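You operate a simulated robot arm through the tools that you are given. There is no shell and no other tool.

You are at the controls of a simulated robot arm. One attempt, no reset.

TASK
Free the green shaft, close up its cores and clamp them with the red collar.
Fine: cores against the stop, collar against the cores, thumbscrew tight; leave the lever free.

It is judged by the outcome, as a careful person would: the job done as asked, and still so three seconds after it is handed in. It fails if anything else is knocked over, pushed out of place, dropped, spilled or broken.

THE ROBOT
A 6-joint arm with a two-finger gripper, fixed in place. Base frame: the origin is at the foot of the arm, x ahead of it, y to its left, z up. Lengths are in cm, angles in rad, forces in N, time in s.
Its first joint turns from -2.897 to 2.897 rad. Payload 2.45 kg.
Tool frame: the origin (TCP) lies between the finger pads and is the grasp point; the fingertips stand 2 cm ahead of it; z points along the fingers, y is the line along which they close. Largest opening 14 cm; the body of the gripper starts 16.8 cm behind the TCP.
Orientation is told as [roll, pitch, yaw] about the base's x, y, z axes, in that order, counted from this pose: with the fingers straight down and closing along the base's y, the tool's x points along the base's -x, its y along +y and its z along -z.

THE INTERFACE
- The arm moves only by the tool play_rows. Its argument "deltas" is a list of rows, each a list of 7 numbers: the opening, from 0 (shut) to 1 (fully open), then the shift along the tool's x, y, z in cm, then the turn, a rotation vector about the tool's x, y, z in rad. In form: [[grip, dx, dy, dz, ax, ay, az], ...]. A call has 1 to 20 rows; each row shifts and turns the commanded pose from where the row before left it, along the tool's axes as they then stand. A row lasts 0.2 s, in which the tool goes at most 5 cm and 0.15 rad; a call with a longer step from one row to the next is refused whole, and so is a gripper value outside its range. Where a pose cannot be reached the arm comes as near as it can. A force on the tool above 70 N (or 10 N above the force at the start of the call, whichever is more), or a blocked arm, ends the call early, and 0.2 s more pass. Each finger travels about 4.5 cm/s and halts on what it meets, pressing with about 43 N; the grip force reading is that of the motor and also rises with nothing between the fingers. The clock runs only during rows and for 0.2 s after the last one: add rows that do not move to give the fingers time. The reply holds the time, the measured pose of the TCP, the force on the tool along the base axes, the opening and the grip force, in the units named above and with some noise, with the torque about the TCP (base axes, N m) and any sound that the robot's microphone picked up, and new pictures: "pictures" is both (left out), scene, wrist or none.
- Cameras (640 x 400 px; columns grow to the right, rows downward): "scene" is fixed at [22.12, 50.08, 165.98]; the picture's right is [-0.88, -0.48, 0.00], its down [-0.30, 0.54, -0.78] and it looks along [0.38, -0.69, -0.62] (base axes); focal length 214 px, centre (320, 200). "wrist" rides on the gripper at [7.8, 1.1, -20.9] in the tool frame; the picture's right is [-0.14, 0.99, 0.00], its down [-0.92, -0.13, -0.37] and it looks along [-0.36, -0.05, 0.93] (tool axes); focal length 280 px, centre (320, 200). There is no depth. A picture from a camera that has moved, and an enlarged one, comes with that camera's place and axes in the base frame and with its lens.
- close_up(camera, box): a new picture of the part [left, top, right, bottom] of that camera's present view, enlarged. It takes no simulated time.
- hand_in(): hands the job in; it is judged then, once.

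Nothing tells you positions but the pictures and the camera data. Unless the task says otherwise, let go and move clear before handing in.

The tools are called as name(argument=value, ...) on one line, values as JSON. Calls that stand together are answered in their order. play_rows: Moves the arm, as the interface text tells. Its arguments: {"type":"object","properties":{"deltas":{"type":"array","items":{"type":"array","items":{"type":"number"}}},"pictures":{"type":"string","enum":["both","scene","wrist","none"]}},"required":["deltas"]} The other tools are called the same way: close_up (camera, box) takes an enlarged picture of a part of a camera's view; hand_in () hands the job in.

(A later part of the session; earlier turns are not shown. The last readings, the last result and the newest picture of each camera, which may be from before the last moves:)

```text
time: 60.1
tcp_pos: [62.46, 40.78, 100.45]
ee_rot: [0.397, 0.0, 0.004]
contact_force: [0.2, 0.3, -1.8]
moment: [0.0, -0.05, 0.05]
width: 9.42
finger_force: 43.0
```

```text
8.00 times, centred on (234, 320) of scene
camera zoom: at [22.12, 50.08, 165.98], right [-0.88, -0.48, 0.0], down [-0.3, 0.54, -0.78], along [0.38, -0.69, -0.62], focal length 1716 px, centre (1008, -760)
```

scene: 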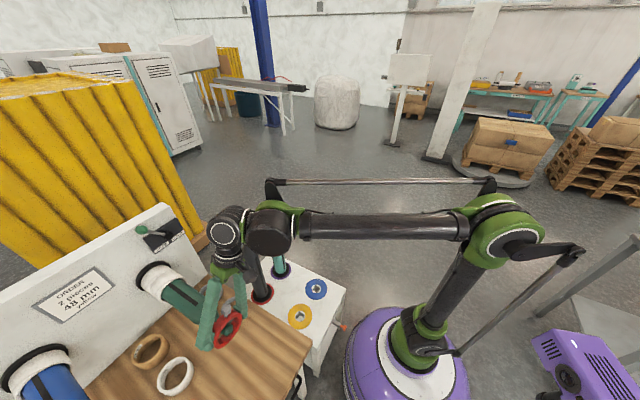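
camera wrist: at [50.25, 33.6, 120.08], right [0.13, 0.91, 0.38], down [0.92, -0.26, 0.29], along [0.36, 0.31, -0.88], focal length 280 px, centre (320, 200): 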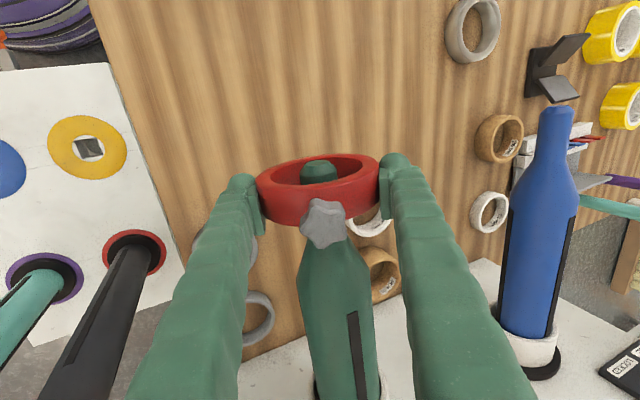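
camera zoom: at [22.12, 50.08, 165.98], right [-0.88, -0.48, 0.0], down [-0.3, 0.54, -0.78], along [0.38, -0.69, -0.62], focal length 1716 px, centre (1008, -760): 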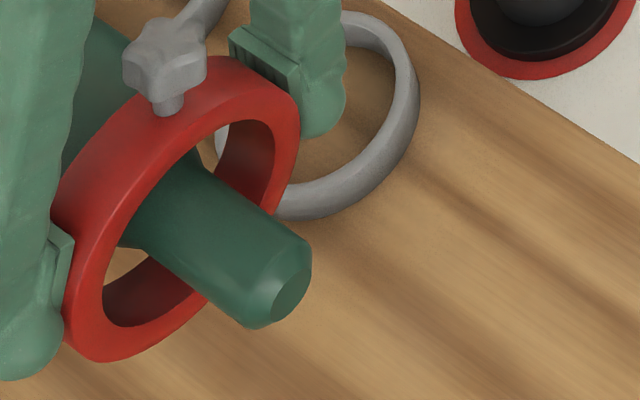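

Centring looks good to within a millimetre. I'll advance onto the body in small steps watching force.

play_rows(deltas=[[0.4, -0.4, 0, 0, 0, 0, 0], [0.4, -0.4, 0, 0, 0, 0, 0], [0.4, -0.4, 0, 0, 0, 0, 0], [0.4, -0.3, 0, 0, 0, 0, 0], [0.4, -0.3, 0, 0, 0, 0, 0]], pictures="none")

play_rows(deltas=[[0.4, -0.3, 0, 0, 0, 0, 0], [0.4, -0.3, 0, 0, 0, 0, 0]], pictures="none")

play_rows(deltas=[[0.4, -0.3, 0, 0, 0, 0, 0], [0.4, -0.3, 0, 0, 0, 0, 0]], pictures="wrist")

close_up(camera="wrist", box=[250, 140, 390, 260])

```text
time: 61.3
tcp_pos: [64.05, 40.86, 100.71]
ee_rot: [0.397, 0.001, 0.002]
contact_force: [-0.7, -1.2, -1.6]
moment: [0.01, -0.01, -0.01]
width: 9.4
finger_force: 42.8
```

```text
time: 61.9
tcp_pos: [64.56, 40.91, 100.57]
ee_rot: [0.396, 0.001, 0.003]
contact_force: [0.7, -0.7, -0.7]
moment: [-0.01, 0.0, 0.0]
width: 9.42
finger_force: 43.3
```

```text
time: 62.5
tcp_pos: [65.21, 40.87, 100.74]
ee_rot: [0.393, -0.001, 0.004]
contact_force: [0.4, 0.1, -2.8]
moment: [-0.01, -0.02, -0.01]
width: 9.43
finger_force: 43.2
camera wrist: at [57.46, 33.78, 120.28], right [0.13, 0.91, 0.38], down [0.92, -0.26, 0.29], along [0.36, 0.31, -0.88], focal length 280 px, centre (320, 200)
```

wrist: 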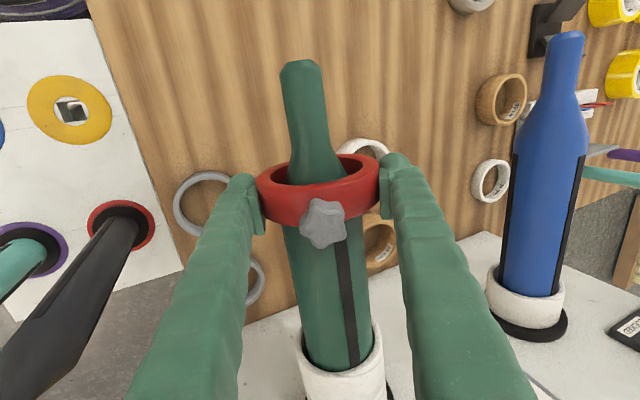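

```text
3.33 times, centred on (320, 200) of wrist
camera zoom: at [57.46, 33.78, 120.28], right [0.13, 0.91, 0.38], down [0.92, -0.26, 0.29], along [0.36, 0.31, -0.88], focal length 935 px, centre (320, 200)
```

zoom: 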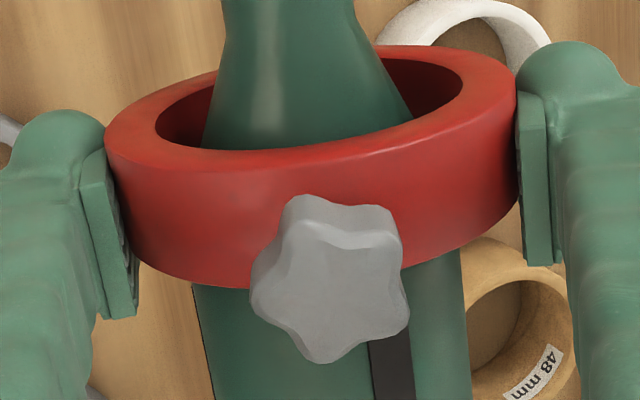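

close_up(camera="scene", box=[196, 285, 244, 340])

```text
7.27 times, centred on (220, 312) of scene
camera zoom: at [22.12, 50.08, 165.98], right [-0.88, -0.48, 0.0], down [-0.3, 0.54, -0.78], along [0.38, -0.69, -0.62], focal length 1560 px, centre (1047, -618)
```

zoom: 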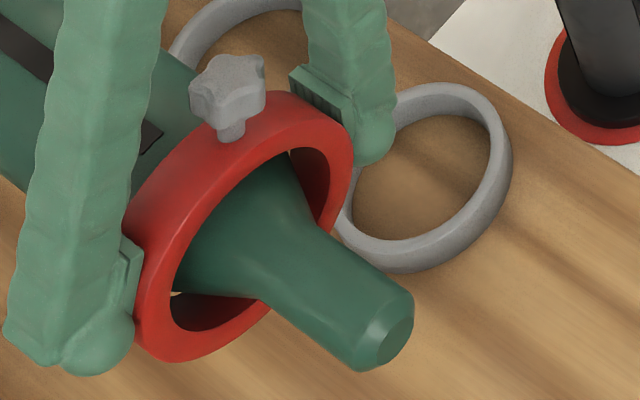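

play_rows(deltas=[[0.4, -0.3, 0, 0, 0, 0, 0], [0.4, -0.3, 0, 0, 0, 0, 0]], pictures="none")

play_rows(deltas=[[0.4, -0.3, 0, 0, 0, 0, 0], [0.4, -0.3, 0, 0, 0, 0, 0]], pictures="none")

play_rows(deltas=[[0.4, -0.3, 0, 0, 0, 0, 0], [0.4, -0.3, 0, 0, 0, 0, 0]], pictures="none")

```text
time: 63.1
tcp_pos: [65.9, 40.88, 100.51]
ee_rot: [0.394, 0.0, 0.003]
contact_force: [-8.7, -5.9, -22.1]
moment: [0.05, 0.29, -0.13]
width: 9.41
finger_force: 43.5
```

```text
time: 63.7
tcp_pos: [66.43, 40.94, 100.58]
ee_rot: [0.395, 0.0, 0.003]
contact_force: [-14.5, -12.2, -36.7]
moment: [0.07, 0.49, -0.16]
width: 9.43
finger_force: 42.9
```

```text
time: 64.3
tcp_pos: [67.06, 41.02, 100.49]
ee_rot: [0.397, 0.0, 0.005]
contact_force: [-11.3, -13.6, -33.5]
moment: [0.0, 0.19, -0.08]
width: 9.44
finger_force: 43.0
```

The collar touches the body: the shaft pushes it down and slightly −y, so the collar sits ~3 mm too high. I'll correct accordingly.

play_rows(deltas=[[0.4, 0, -0.1, 0.1, 0, 0, 0], [0.4, 0, -0.1, 0.1, 0, 0, 0]], pictures="none")

play_rows(deltas=[[0.4, 0, 0, 0, 0, 0, 0]], pictures="none")

```text
time: 64.9
tcp_pos: [67.21, 41.01, 100.38]
ee_rot: [0.399, -0.002, 0.004]
contact_force: [0.6, -2.2, -2.3]
moment: [-0.04, -0.03, -0.01]
width: 9.41
finger_force: 42.7
```

```text
time: 65.3
tcp_pos: [67.06, 41.03, 100.42]
ee_rot: [0.396, 0.0, 0.004]
contact_force: [0.1, -0.8, -1.7]
moment: [-0.01, 0.0, 0.0]
width: 9.44
finger_force: 43.0
```

Free again. Continue sliding along the body with force checks.

play_rows(deltas=[[0.4, -0.4, -0.04, 0.04, 0, 0, 0], [0.4, -0.4, 0, 0, 0, 0, 0], [0.4, -0.4, 0, 0, 0, 0, 0]], pictures="none")

play_rows(deltas=[[0.4, -0.4, 0, 0, 0, 0, 0], [0.4, -0.4, 0, 0, 0, 0, 0], [0.4, -0.4, 0, 0, 0, 0, 0]], pictures="wrist")

close_up(camera="wrist", box=[230, 140, 410, 300])

```text
time: 66.1
tcp_pos: [68.19, 40.99, 100.22]
ee_rot: [0.395, 0.0, 0.003]
contact_force: [-0.6, 0.3, -2.8]
moment: [-0.01, -0.05, 0.0]
width: 9.42
finger_force: 42.8
```

```text
time: 66.9
tcp_pos: [69.33, 40.85, 100.24]
ee_rot: [0.397, -0.001, 0.003]
contact_force: [0.4, -0.3, -2.7]
moment: [0.0, 0.0, -0.01]
width: 9.41
finger_force: 42.7
camera wrist: at [61.61, 33.68, 119.95], right [0.13, 0.91, 0.38], down [0.92, -0.26, 0.29], along [0.36, 0.31, -0.88], focal length 280 px, centre (320, 200)
```

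wrist: 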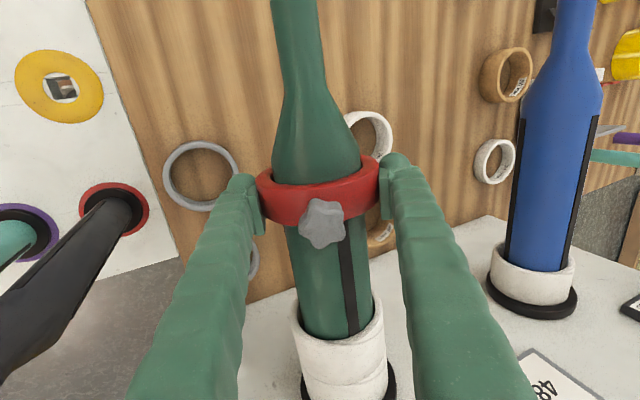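

```text
2.50 times, centred on (320, 220) of wrist
camera zoom: at [61.61, 33.68, 119.95], right [0.13, 0.91, 0.38], down [0.92, -0.26, 0.29], along [0.36, 0.31, -0.88], focal length 701 px, centre (320, 150)
```

zoom: 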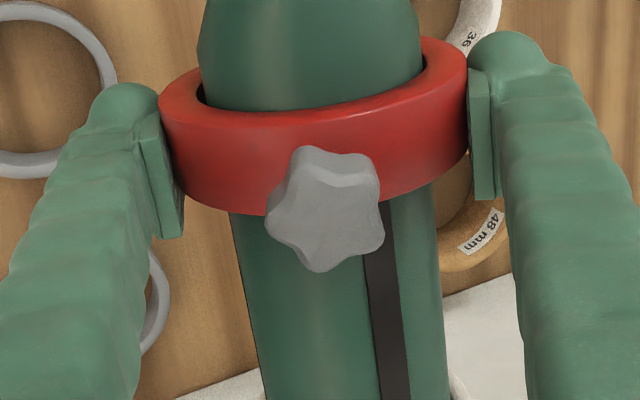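

It slides freely. Moving on toward the cores.

play_rows(deltas=[[0.4, -0.6, 0, 0, 0, 0, 0], [0.4, -0.6, 0, 0, 0, 0, 0], [0.4, -0.6, 0, 0, 0, 0, 0], [0.4, -0.6, 0, 0, 0, 0, 0], [0.4, -0.6, 0, 0, 0, 0, 0]], pictures="none")

play_rows(deltas=[[0.4, -0.6, 0, 0, 0, 0, 0], [0.4, -0.6, 0, 0, 0, 0, 0], [0.4, -0.6, 0, 0, 0, 0, 0], [0.4, -0.6, 0, 0, 0, 0, 0], [0.4, -0.6, 0, 0, 0, 0, 0]], pictures="both")

close_up(camera="wrist", box=[230, 140, 410, 340])

close_up(camera="scene", box=[120, 200, 240, 330])

```text
time: 68.1
tcp_pos: [72.42, 40.96, 100.33]
ee_rot: [0.396, 0.0, 0.003]
contact_force: [0.3, -0.3, -2.2]
moment: [0.01, -0.04, 0.0]
width: 9.4
finger_force: 43.0
```

```text
time: 69.3
tcp_pos: [75.54, 40.86, 100.36]
ee_rot: [0.396, 0.001, 0.003]
contact_force: [-0.8, 0.3, -2.1]
moment: [0.04, -0.04, 0.01]
width: 9.43
finger_force: 42.8
camera wrist: at [67.78, 33.64, 120.03], right [0.13, 0.91, 0.38], down [0.92, -0.26, 0.29], along [0.36, 0.31, -0.88], focal length 280 px, centre (320, 200)
```

scene: 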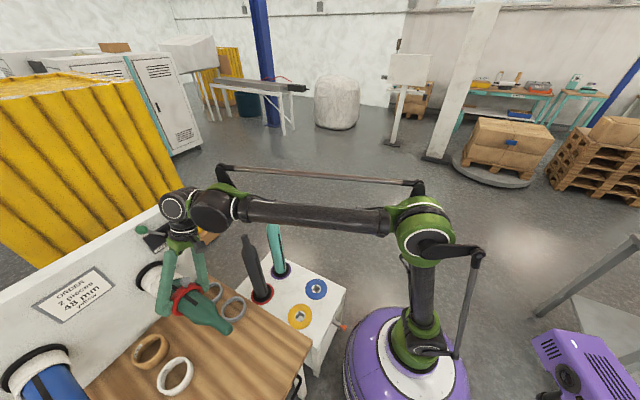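
wrist: 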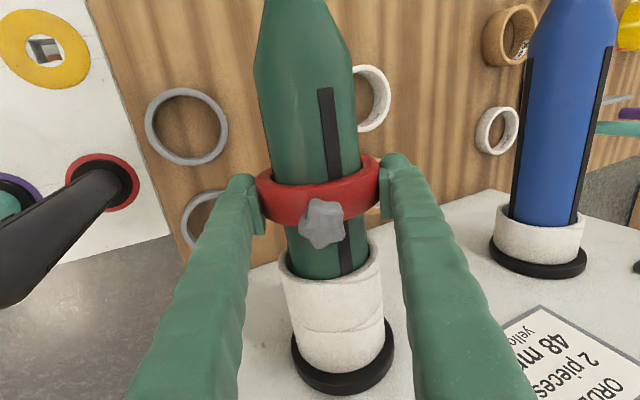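

```text
2.00 times, centred on (320, 240) of wrist
camera zoom: at [67.78, 33.64, 120.03], right [0.13, 0.91, 0.38], down [0.92, -0.26, 0.29], along [0.36, 0.31, -0.88], focal length 561 px, centre (320, 120)
```

zoom: 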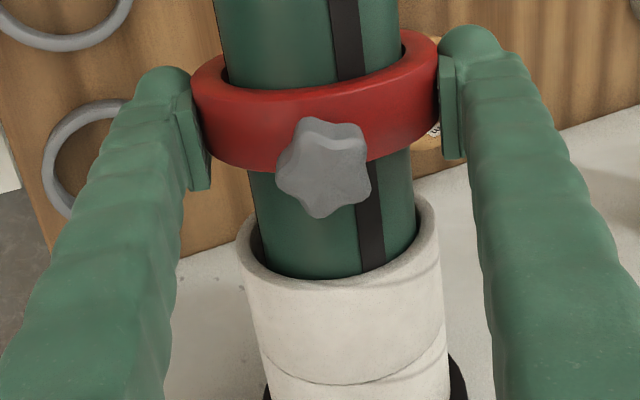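

```text
3.08 times, centred on (180, 265) of scene
camera zoom: at [22.12, 50.08, 165.98], right [-0.88, -0.48, 0.0], down [-0.3, 0.54, -0.78], along [0.38, -0.69, -0.62], focal length 660 px, centre (751, 0)
```

zoom: 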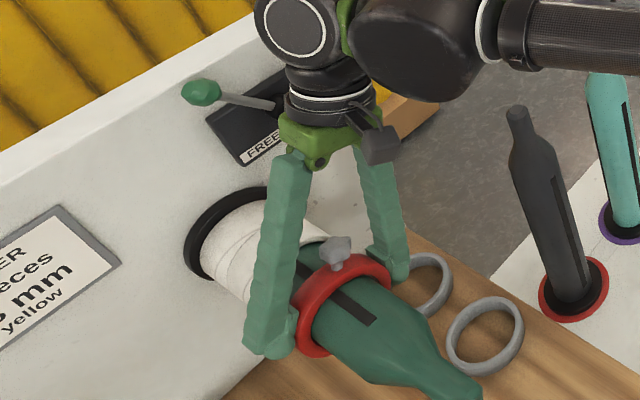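

play_rows(deltas=[[0.4, -0.5, 0, 0, 0, 0, 0], [0.4, -0.5, 0, 0, 0, 0, 0], [0.4, -0.5, 0, 0, 0, 0, 0], [0.4, -0.5, 0, 0, 0, 0, 0], [0.4, -0.5, 0, 0, 0, 0, 0], [0.4, -0.5, 0, 0, 0, 0, 0], [0.4, -0.4, 0, 0, 0, 0, 0]], pictures="none")

play_rows(deltas=[[0.4, -0.3, 0, 0, 0, 0, 0], [0.4, -0.3, 0, 0, 0, 0, 0]], pictures="both")

close_up(camera="wrist", box=[230, 140, 410, 340])

close_up(camera="scene", box=[120, 200, 240, 330])

```text
time: 70.9
tcp_pos: [78.92, 40.8, 100.37]
ee_rot: [0.397, -0.001, 0.004]
contact_force: [-0.5, 0.0, -2.0]
moment: [-0.01, -0.02, -0.03]
width: 9.41
finger_force: 43.0
```

```text
time: 71.5
tcp_pos: [79.43, 40.66, 100.35]
ee_rot: [0.397, 0.001, 0.003]
contact_force: [-0.8, -0.1, -2.2]
moment: [-0.01, -0.06, 0.0]
width: 9.41
finger_force: 43.3
camera wrist: at [71.58, 33.65, 120.0], right [0.13, 0.91, 0.38], down [0.92, -0.26, 0.29], along [0.36, 0.31, -0.88], focal length 280 px, centre (320, 200)
```

scene: 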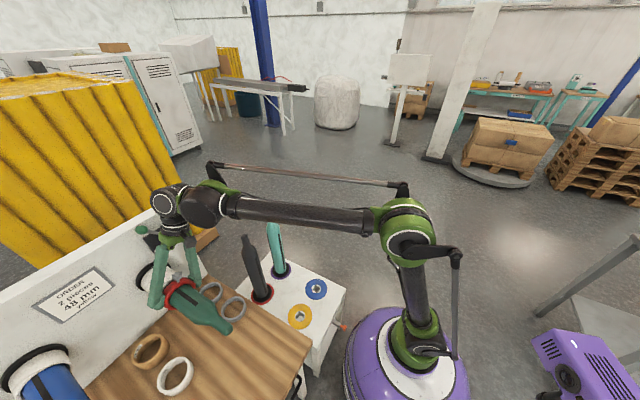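
wrist: 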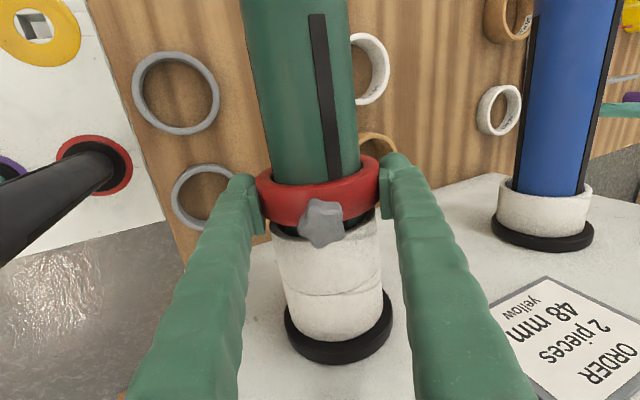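

```text
2.00 times, centred on (320, 240) of wrist
camera zoom: at [71.58, 33.65, 120.0], right [0.13, 0.91, 0.38], down [0.92, -0.26, 0.29], along [0.36, 0.31, -0.88], focal length 561 px, centre (320, 120)
```

zoom: 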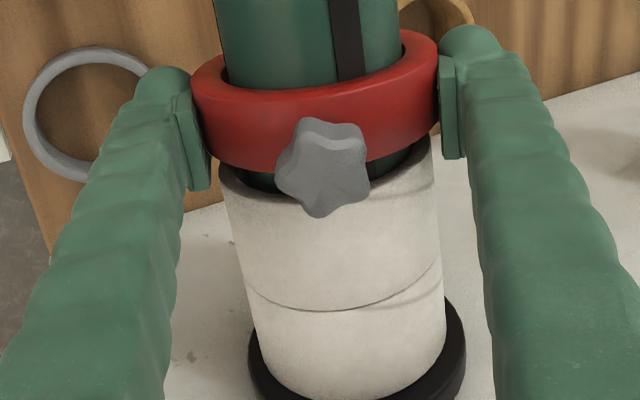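

```text
3.08 times, centred on (180, 265) of scene
camera zoom: at [22.12, 50.08, 165.98], right [-0.88, -0.48, 0.0], down [-0.3, 0.54, -0.78], along [0.38, -0.69, -0.62], focal length 660 px, centre (751, 0)
```

zoom: 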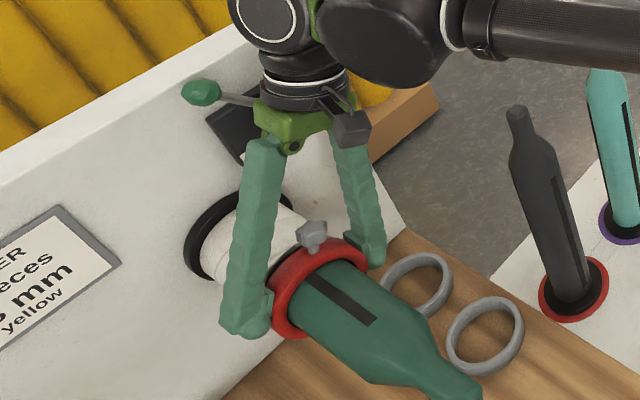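

About 1 cm left to the cores. Going slowly until contact is felt.

play_rows(deltas=[[0.4, -0.3, 0, 0, 0, 0, 0], [0.4, -0.2, 0, 0, 0, 0, 0], [0.4, -0.2, 0, 0, 0, 0, 0]], pictures="none")

play_rows(deltas=[[0.4, -0.15, 0, 0, 0, 0, 0], [0.4, -0.15, 0, 0, 0, 0, 0]], pictures="none")

```text
time: 72.3
tcp_pos: [80.06, 40.93, 100.21]
ee_rot: [0.396, 0.0, 0.004]
contact_force: [-0.5, 0.0, -2.7]
moment: [0.01, -0.04, 0.02]
width: 9.43
finger_force: 43.5
```

```text
time: 72.9
tcp_pos: [80.38, 40.84, 100.27]
ee_rot: [0.397, -0.001, 0.003]
contact_force: [-0.1, 0.5, -1.4]
moment: [0.03, -0.04, 0.0]
width: 9.44
finger_force: 42.9
```

play_rows(deltas=[[0.4, -0.15, 0, 0, 0, 0, 0], [0.4, -0.15, 0, 0, 0, 0, 0]], pictures="wrist")

close_up(camera="wrist", box=[230, 140, 410, 340])

```text
time: 73.5
tcp_pos: [80.81, 40.91, 100.18]
ee_rot: [0.397, 0.0, 0.003]
contact_force: [-0.3, 0.3, -1.4]
moment: [-0.03, -0.03, 0.03]
width: 9.42
finger_force: 43.3
camera wrist: at [73.03, 33.74, 119.87], right [0.13, 0.91, 0.38], down [0.92, -0.26, 0.29], along [0.36, 0.31, -0.88], focal length 280 px, centre (320, 200)
```

wrist: 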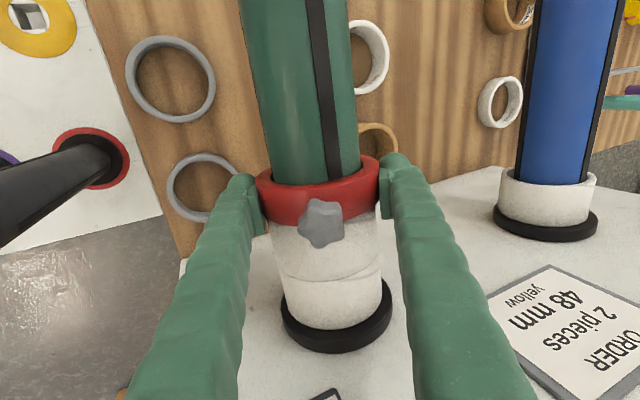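

```text
2.00 times, centred on (320, 240) of wrist
camera zoom: at [73.03, 33.74, 119.87], right [0.13, 0.91, 0.38], down [0.92, -0.26, 0.29], along [0.36, 0.31, -0.88], focal length 561 px, centre (320, 120)
```

zoom: 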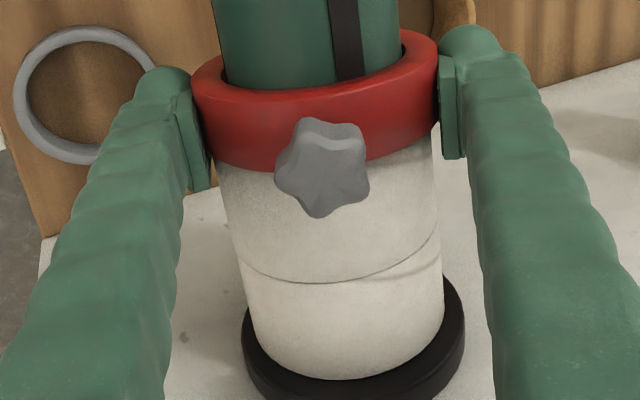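

play_rows(deltas=[[0.4, -0.1, 0, 0, 0, 0, 0], [0.4, -0.1, 0, 0, 0, 0, 0]], pictures="none")

play_rows(deltas=[[0.4, -0.1, 0, 0, 0, 0, 0], [0.4, 0, 0, 0, 0, 0, 0]], pictures="none")

```text
time: 74.1
tcp_pos: [81.02, 40.92, 100.34]
ee_rot: [0.398, 0.0, 0.003]
contact_force: [-16.9, -2.8, -4.3]
moment: [0.04, -0.32, -0.49]
width: 9.44
finger_force: 43.0
```

```text
time: 74.7
tcp_pos: [80.94, 40.98, 100.21]
ee_rot: [0.395, -0.001, 0.006]
contact_force: [-34.2, -2.7, -12.0]
moment: [0.02, 0.07, -0.28]
width: 9.44
finger_force: 43.0
```

The collar is pressed against the cores (34 N). I'll release it gently, holding the pose.

play_rows(deltas=[[0.665, 0, 0, 0, 0, 0, 0], [0.675, 0, 0, 0, 0, 0, 0], [0.69, 0, 0, 0, 0, 0, 0], [0.71, 0, 0, 0, 0, 0, 0], [0.74, 0, 0, 0, 0, 0, 0], [0.78, 0, 0, 0, 0, 0, 0], [0.78, 0, 0, 0, 0, 0, 0]])

close_up(camera="wrist", box=[230, 140, 410, 340])

close_up(camera="scene", box=[120, 200, 240, 330])

```text
time: 76.3
tcp_pos: [81.16, 40.89, 100.25]
ee_rot: [0.395, 0.0, 0.003]
contact_force: [-0.3, -0.2, -0.7]
moment: [0.03, -0.01, 0.02]
width: 10.93
finger_force: 0.1
camera wrist: at [73.36, 33.73, 119.92], right [0.13, 0.91, 0.38], down [0.92, -0.26, 0.29], along [0.36, 0.31, -0.88], focal length 280 px, centre (320, 200)
```

scene: 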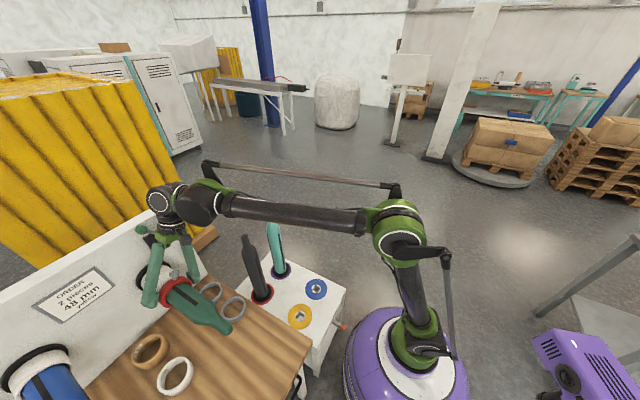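
wrist: 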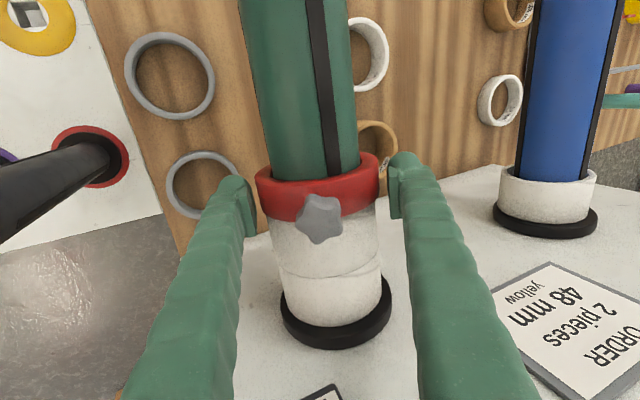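

```text
2.00 times, centred on (320, 240) of wrist
camera zoom: at [73.36, 33.73, 119.92], right [0.13, 0.91, 0.38], down [0.92, -0.26, 0.29], along [0.36, 0.31, -0.88], focal length 561 px, centre (320, 120)
```

zoom: 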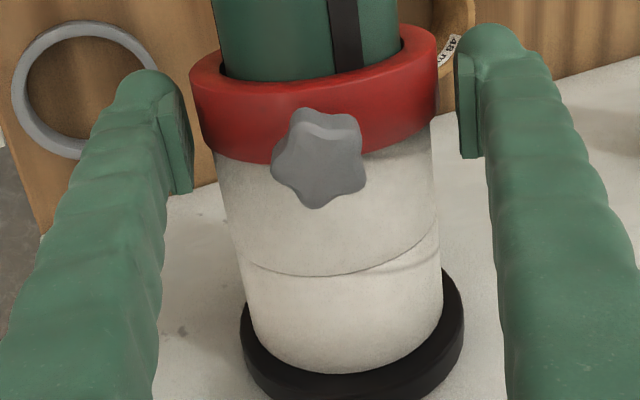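

```text
3.08 times, centred on (180, 265) of scene
camera zoom: at [22.12, 50.08, 165.98], right [-0.88, -0.48, 0.0], down [-0.3, 0.54, -0.78], along [0.38, -0.69, -0.62], focal length 660 px, centre (751, 0)
```

zoom: 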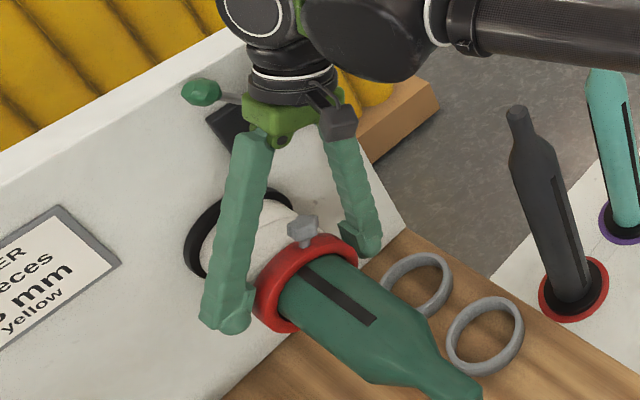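

The collar stays seated against the cores with the knob up. I'll withdraw along the tool axis so the pads are level with the star knob.

play_rows(deltas=[[0.78, 0, 0, -2.3, 0, 0, 0], [0.78, 0, 0, -2.3, 0, 0, 0], [0.78, 0, 0, -2.3, 0, 0, 0], [0.78, 0, 0, 0, 0, 0, 0]])

close_up(camera="wrist", box=[230, 140, 410, 300])

close_up(camera="scene", box=[130, 230, 230, 320])

```text
time: 77.3
tcp_pos: [81.19, 38.22, 106.76]
ee_rot: [0.395, 0.001, 0.003]
contact_force: [-0.4, 0.0, 1.0]
moment: [0.03, -0.01, -0.03]
width: 10.9
finger_force: 0.1
camera wrist: at [73.43, 31.1, 126.45], right [0.13, 0.91, 0.38], down [0.92, -0.26, 0.29], along [0.36, 0.31, -0.88], focal length 280 px, centre (320, 200)
```

scene: 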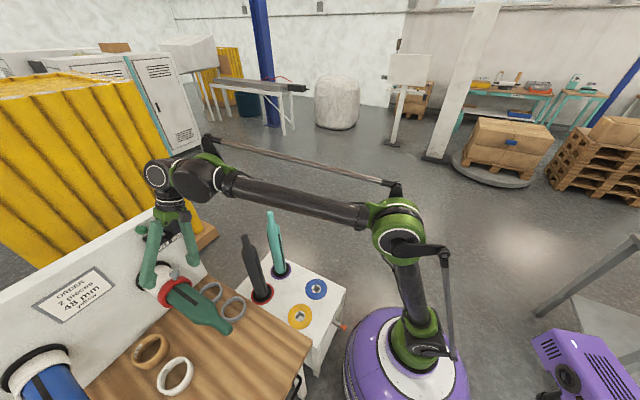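
wrist: 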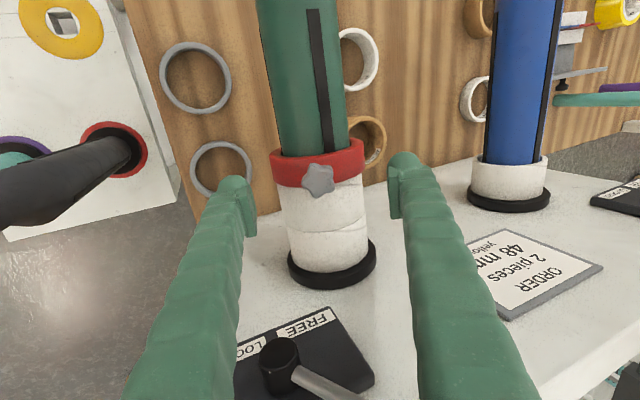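

```text
2.50 times, centred on (320, 220) of wrist
camera zoom: at [73.43, 31.1, 126.45], right [0.13, 0.91, 0.38], down [0.92, -0.26, 0.29], along [0.36, 0.31, -0.88], focal length 701 px, centre (320, 150)
```

zoom: 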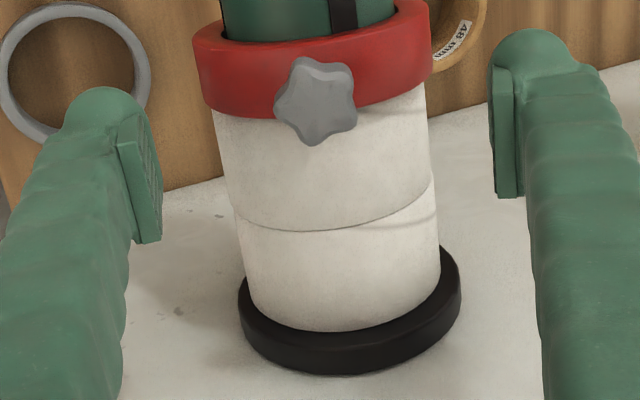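

```text
4.44 times, centred on (180, 275) of scene
camera zoom: at [22.12, 50.08, 165.98], right [-0.88, -0.48, 0.0], down [-0.3, 0.54, -0.78], along [0.38, -0.69, -0.62], focal length 953 px, centre (942, -133)
```

zoom: 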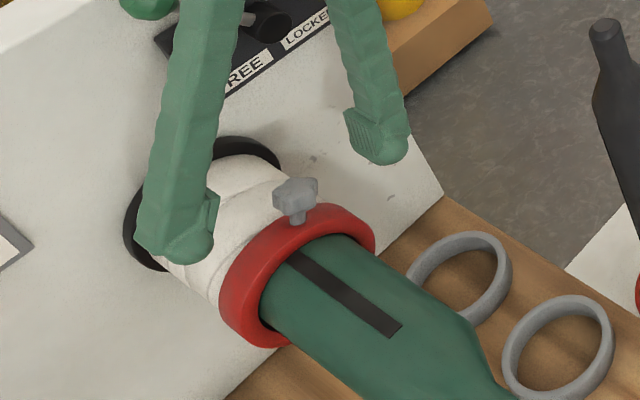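

The knob's head centre is about 1.1 cm toward −x from the TCP and at pad height. I'll shift over it and look again before closing.

play_rows(deltas=[[0.78, 1.1, 0.1, 0.1, 0, 0, 0], [0.6, 0, 0, 0, 0, 0, 0], [0.45, 0, 0, 0, 0, 0, 0], [0.35, 0, 0, 0, 0, 0, 0], [0.35, 0, 0, 0, 0, 0, 0]], pictures="wrist")

close_up(camera="wrist", box=[250, 140, 390, 260])

close_up(camera="scene", box=[140, 240, 220, 310])

```text
time: 78.5
tcp_pos: [80.06, 38.45, 106.57]
ee_rot: [0.397, 0.0, 0.003]
contact_force: [-0.5, -0.4, -0.4]
moment: [-0.03, 0.02, -0.03]
width: 4.92
finger_force: 0.0
camera wrist: at [72.25, 31.21, 126.36], right [0.13, 0.91, 0.38], down [0.92, -0.26, 0.29], along [0.36, 0.31, -0.88], focal length 280 px, centre (320, 200)
```

wrist: 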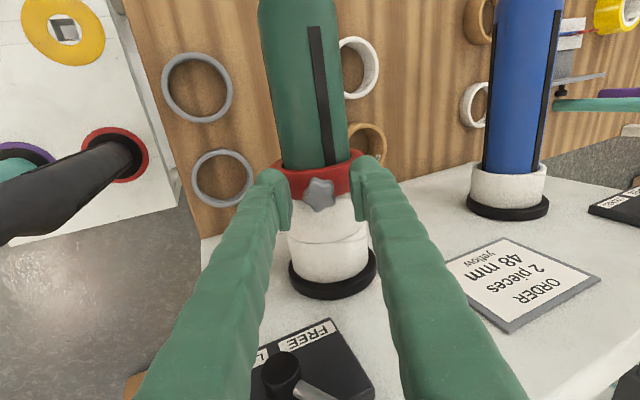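

```text
3.33 times, centred on (320, 200) of wrist
camera zoom: at [72.25, 31.21, 126.36], right [0.13, 0.91, 0.38], down [0.92, -0.26, 0.29], along [0.36, 0.31, -0.88], focal length 935 px, centre (320, 200)
```

zoom: 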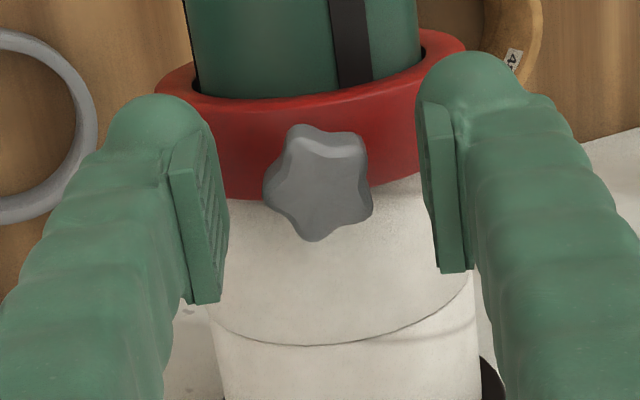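

```text
5.71 times, centred on (180, 275) of scene
camera zoom: at [22.12, 50.08, 165.98], right [-0.88, -0.48, 0.0], down [-0.3, 0.54, -0.78], along [0.38, -0.69, -0.62], focal length 1226 px, centre (1120, -229)
```

zoom: 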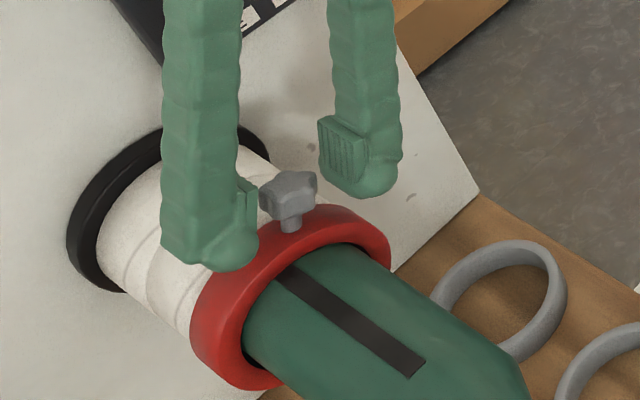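

The knob is centred between the pads. I'll close on it and start turning clockwise (tightening).

play_rows(deltas=[[0.2, 0, 0, 0, 0, 0, 0], [0.1, 0, 0, 0, 0, 0, 0], [0.0, 0, 0, 0, 0, 0, 0], [0.0, 0, 0, 0, 0, 0, 0]], pictures="wrist")

close_up(camera="wrist", box=[250, 140, 390, 260])

```text
time: 79.5
tcp_pos: [80.03, 38.33, 106.73]
ee_rot: [0.395, 0.0, 0.002]
contact_force: [-1.0, 0.5, -0.3]
moment: [-0.02, -0.02, -0.03]
width: 2.38
finger_force: 42.7
camera wrist: at [72.25, 31.21, 126.35], right [0.13, 0.91, 0.38], down [0.92, -0.26, 0.29], along [0.36, 0.31, -0.88], focal length 280 px, centre (320, 200)
```

wrist: 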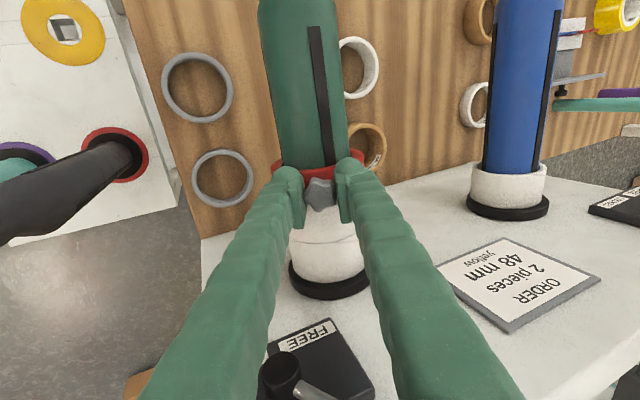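

```text
3.33 times, centred on (320, 200) of wrist
camera zoom: at [72.25, 31.21, 126.35], right [0.13, 0.91, 0.38], down [0.92, -0.26, 0.29], along [0.36, 0.31, -0.88], focal length 935 px, centre (320, 200)
```

zoom: 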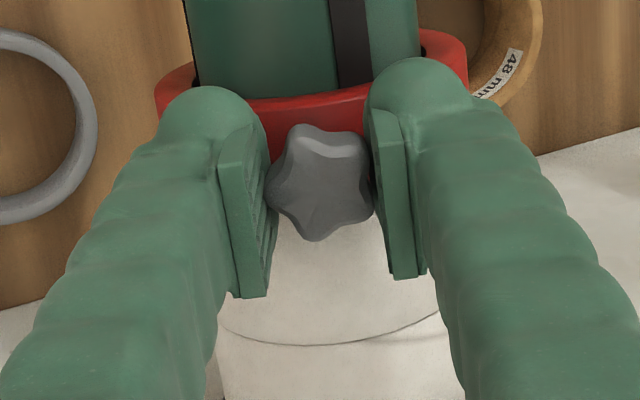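

play_rows(deltas=[[0, 0, 0, 0, 0, 0, 0.1], [0, 0, 0, 0, 0, 0, 0.1], [0, 0, 0, 0, 0, 0, 0.1], [0, 0, 0, 0, 0, 0, 0.1], [0, 0, 0, 0, 0, 0, 0.1]], pictures="wrist")

close_up(camera="wrist", box=[250, 140, 390, 260])

```text
time: 80.7
tcp_pos: [80.07, 38.39, 106.73]
ee_rot: [0.35, 0.187, -0.463]
contact_force: [0.2, 0.8, -0.5]
moment: [0.02, -0.06, 0.01]
width: 2.36
finger_force: 42.6
camera wrist: at [73.74, 34.5, 127.76], right [0.59, 0.74, 0.31], down [0.75, -0.65, 0.13], along [0.3, 0.16, -0.94], focal length 280 px, centre (320, 200)
```

wrist: 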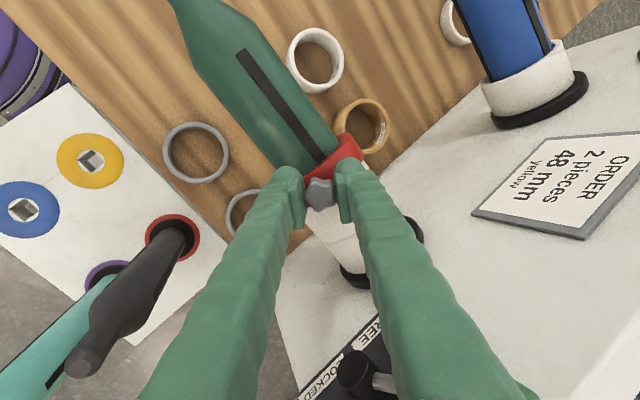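

```text
3.33 times, centred on (320, 200) of wrist
camera zoom: at [73.74, 34.5, 127.76], right [0.59, 0.74, 0.31], down [0.75, -0.65, 0.13], along [0.3, 0.16, -0.94], focal length 935 px, centre (320, 200)
```

zoom: 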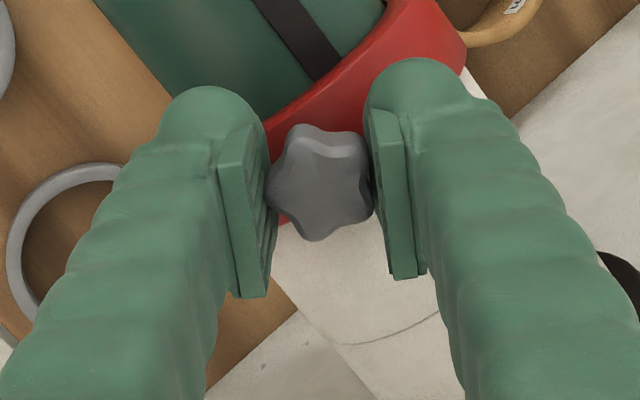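

The knob turns with the gripper, with little torque yet. Continuing.

play_rows(deltas=[[0, 0, 0, 0, 0, 0, 0.12], [0, 0, 0, 0, 0, 0, 0.12], [0, 0, 0, 0, 0, 0, 0.12], [0, 0, 0, 0, 0, 0, 0.12], [0, 0, 0, 0, 0, 0, 0.12], [0, 0, 0, 0, 0, 0, 0.12], [0, 0, 0, 0, 0, 0, 0.12], [0, 0, 0, 0, 0, 0, 0.12]], pictures="both")

close_up(camera="wrist", box=[250, 140, 390, 260])

close_up(camera="scene", box=[110, 180, 230, 310])

```text
time: 82.5
tcp_pos: [80.06, 38.27, 106.62]
ee_rot: [0.046, 0.393, -1.45]
contact_force: [0.1, -7.4, 8.5]
moment: [-0.21, -0.16, -0.06]
width: 2.37
finger_force: 42.6
camera wrist: at [80.2, 37.45, 128.96], right [1.0, -0.02, -0.01], down [-0.02, -1.0, -0.02], along [-0.01, 0.02, -1.0], focal length 280 px, centre (320, 200)
```

scene: 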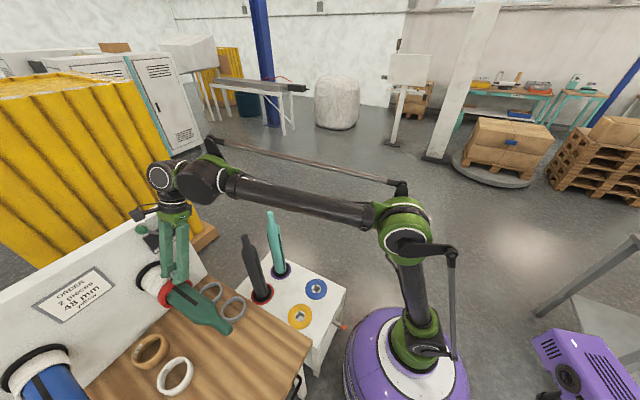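
wrist: 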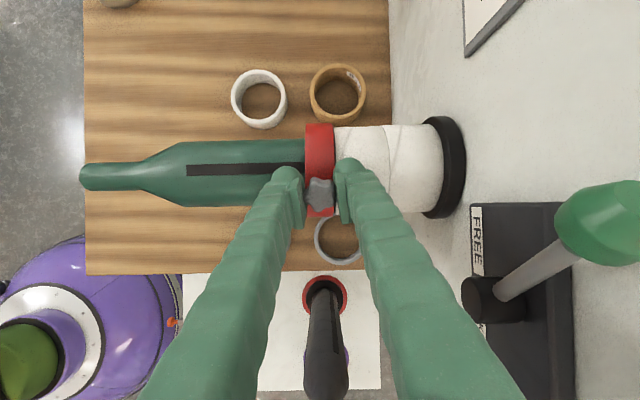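

```text
3.33 times, centred on (320, 200) of wrist
camera zoom: at [80.2, 37.45, 128.96], right [1.0, -0.02, -0.01], down [-0.02, -1.0, -0.02], along [-0.01, 0.02, -1.0], focal length 935 px, centre (320, 200)
```

zoom: 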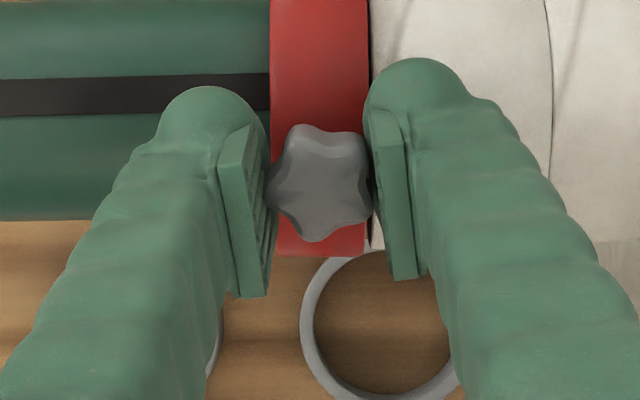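

```text
3.08 times, centred on (170, 245) of scene
camera zoom: at [22.12, 50.08, 165.98], right [-0.88, -0.48, 0.0], down [-0.3, 0.54, -0.78], along [0.38, -0.69, -0.62], focal length 660 px, centre (782, 62)
```

zoom: 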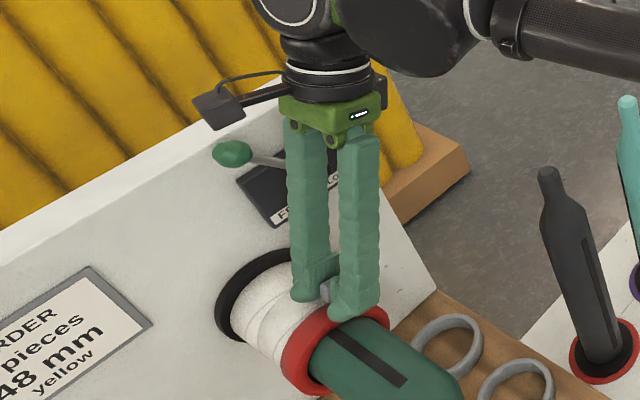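

The knob has turned ~1.46 rad. This top-down view shows the collar beside the cores; I'll zoom in to check for any gap.

close_up(camera="wrist", box=[290, 105, 480, 225])

```text
3.33 times, centred on (385, 165) of wrist
camera zoom: at [80.2, 37.45, 128.96], right [1.0, -0.02, -0.01], down [-0.02, -1.0, -0.02], along [-0.01, 0.02, -1.0], focal length 935 px, centre (103, 317)
```

zoom: 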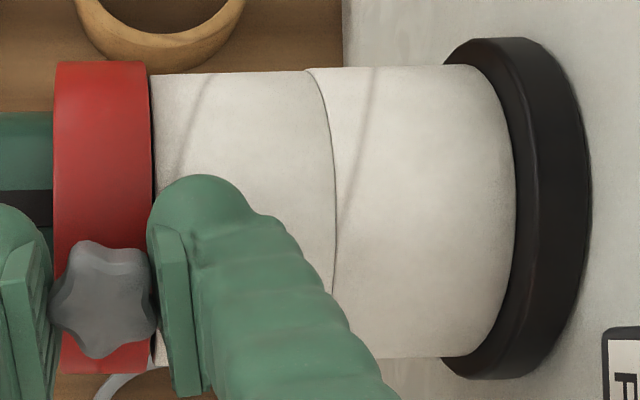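

The collar sits against the cores. I'll open slightly, rotate the gripper back and regrip the knob for another clockwise stroke.

play_rows(deltas=[[0.15, 0, 0, 0, 0, 0, 0], [0.3, 0, 0, 0, 0, 0, 0], [0.3, 0, 0, 0, 0, 0, -0.145], [0.3, 0, 0, 0, 0, 0, -0.145], [0.3, 0, 0, 0, 0, 0, -0.145], [0.3, 0, 0, 0, 0, 0, -0.145], [0.3, 0, 0, 0, 0, 0, -0.145], [0.3, 0, 0, 0, 0, 0, -0.145], [0.3, 0, 0, 0, 0, 0, -0.145], [0.3, 0, 0, 0, 0, 0, -0.145], [0.3, 0, 0, 0, 0, 0, -0.145], [0.3, 0, 0, 0, 0, 0, -0.145], [0.3, 0, 0, 0, 0, 0, -0.145], [0.3, 0, 0, 0, 0, 0, -0.145], [0.3, 0, 0, 0, 0, 0, -0.145], [0.3, 0, 0, 0, 0, 0, -0.145], [0.3, 0, 0, 0, 0, 0, -0.145], [0.3, 0, 0, 0, 0, 0, -0.145], [0.3, 0, 0, 0, 0, 0, -0.145], [0.3, 0, 0, 0, 0, 0, -0.145]], pictures="both")

close_up(camera="wrist", box=[250, 140, 390, 260])

close_up(camera="scene", box=[110, 180, 230, 310])

```text
time: 86.7
tcp_pos: [79.91, 38.21, 106.47]
ee_rot: [0.168, -0.359, 1.126]
contact_force: [0.2, 0.0, 0.4]
moment: [0.01, 0.0, 0.0]
width: 4.19
finger_force: 0.0
camera wrist: at [75.88, 23.98, 123.31], right [-0.85, 0.48, 0.2], down [0.49, 0.59, 0.64], along [0.19, 0.65, -0.74], focal length 280 px, centre (320, 200)
```

scene: 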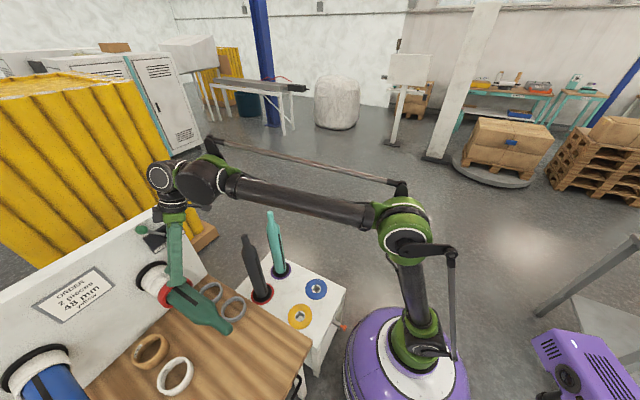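
wrist: 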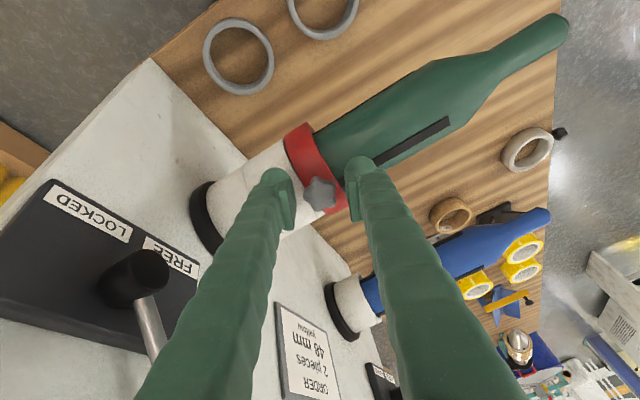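

```text
3.33 times, centred on (320, 200) of wrist
camera zoom: at [75.88, 23.98, 123.31], right [-0.85, 0.48, 0.2], down [0.49, 0.59, 0.64], along [0.19, 0.65, -0.74], focal length 935 px, centre (320, 200)
```

zoom: 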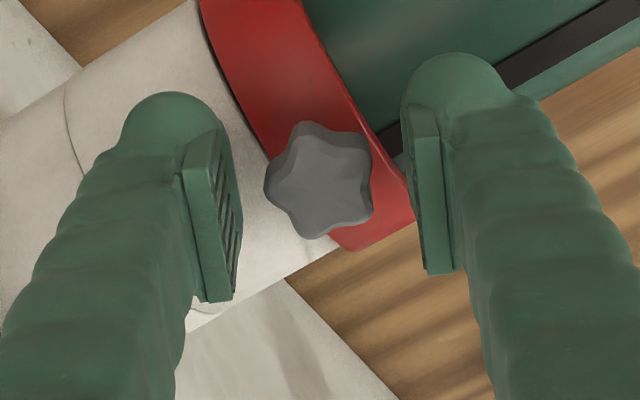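

```text
3.08 times, centred on (170, 245) of scene
camera zoom: at [22.12, 50.08, 165.98], right [-0.88, -0.48, 0.0], down [-0.3, 0.54, -0.78], along [0.38, -0.69, -0.62], focal length 660 px, centre (782, 62)
```

zoom: 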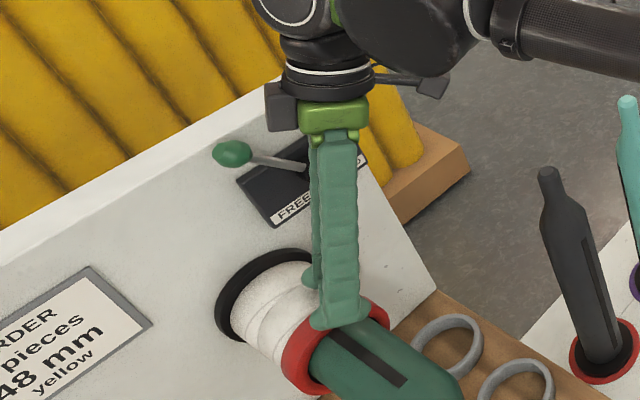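

The collar stayed put. Regrip and continue tightening.

play_rows(deltas=[[0.15, 0, 0, 0, 0, 0, 0], [0, 0, 0, 0, 0, 0, 0], [0, 0, 0, 0, 0, 0, 0], [0, 0, 0, 0, 0, 0, 0.12], [0, 0, 0, 0, 0, 0, 0.12], [0, 0, 0, 0, 0, 0, 0.12], [0, 0, 0, 0, 0, 0, 0.12], [0, 0, 0, 0, 0, 0, 0.12], [0, 0, 0, 0, 0, 0, 0.12], [0, 0, 0, 0, 0, 0, 0.12], [0, 0, 0, 0, 0, 0, 0.12], [0, 0, 0, 0, 0, 0, 0.12], [0, 0, 0, 0, 0, 0, 0.12]], pictures="wrist")

close_up(camera="wrist", box=[250, 140, 390, 260])

```text
time: 89.5
tcp_pos: [80.06, 38.28, 106.64]
ee_rot: [0.397, 0.019, -0.048]
contact_force: [1.2, -2.4, 7.6]
moment: [0.01, -0.18, -0.06]
width: 2.38
finger_force: 43.7
camera wrist: at [72.29, 31.52, 126.48], right [0.19, 0.91, 0.38], down [0.91, -0.3, 0.27], along [0.36, 0.3, -0.88], focal length 280 px, centre (320, 200)
```

wrist: 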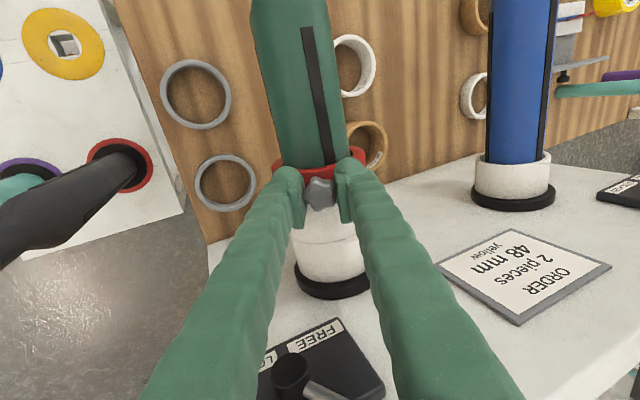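

```text
3.33 times, centred on (320, 200) of wrist
camera zoom: at [72.29, 31.52, 126.48], right [0.19, 0.91, 0.38], down [0.91, -0.3, 0.27], along [0.36, 0.3, -0.88], focal length 935 px, centre (320, 200)
```

zoom: 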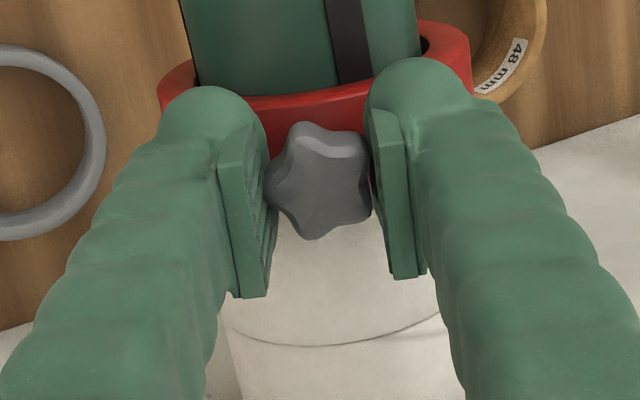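

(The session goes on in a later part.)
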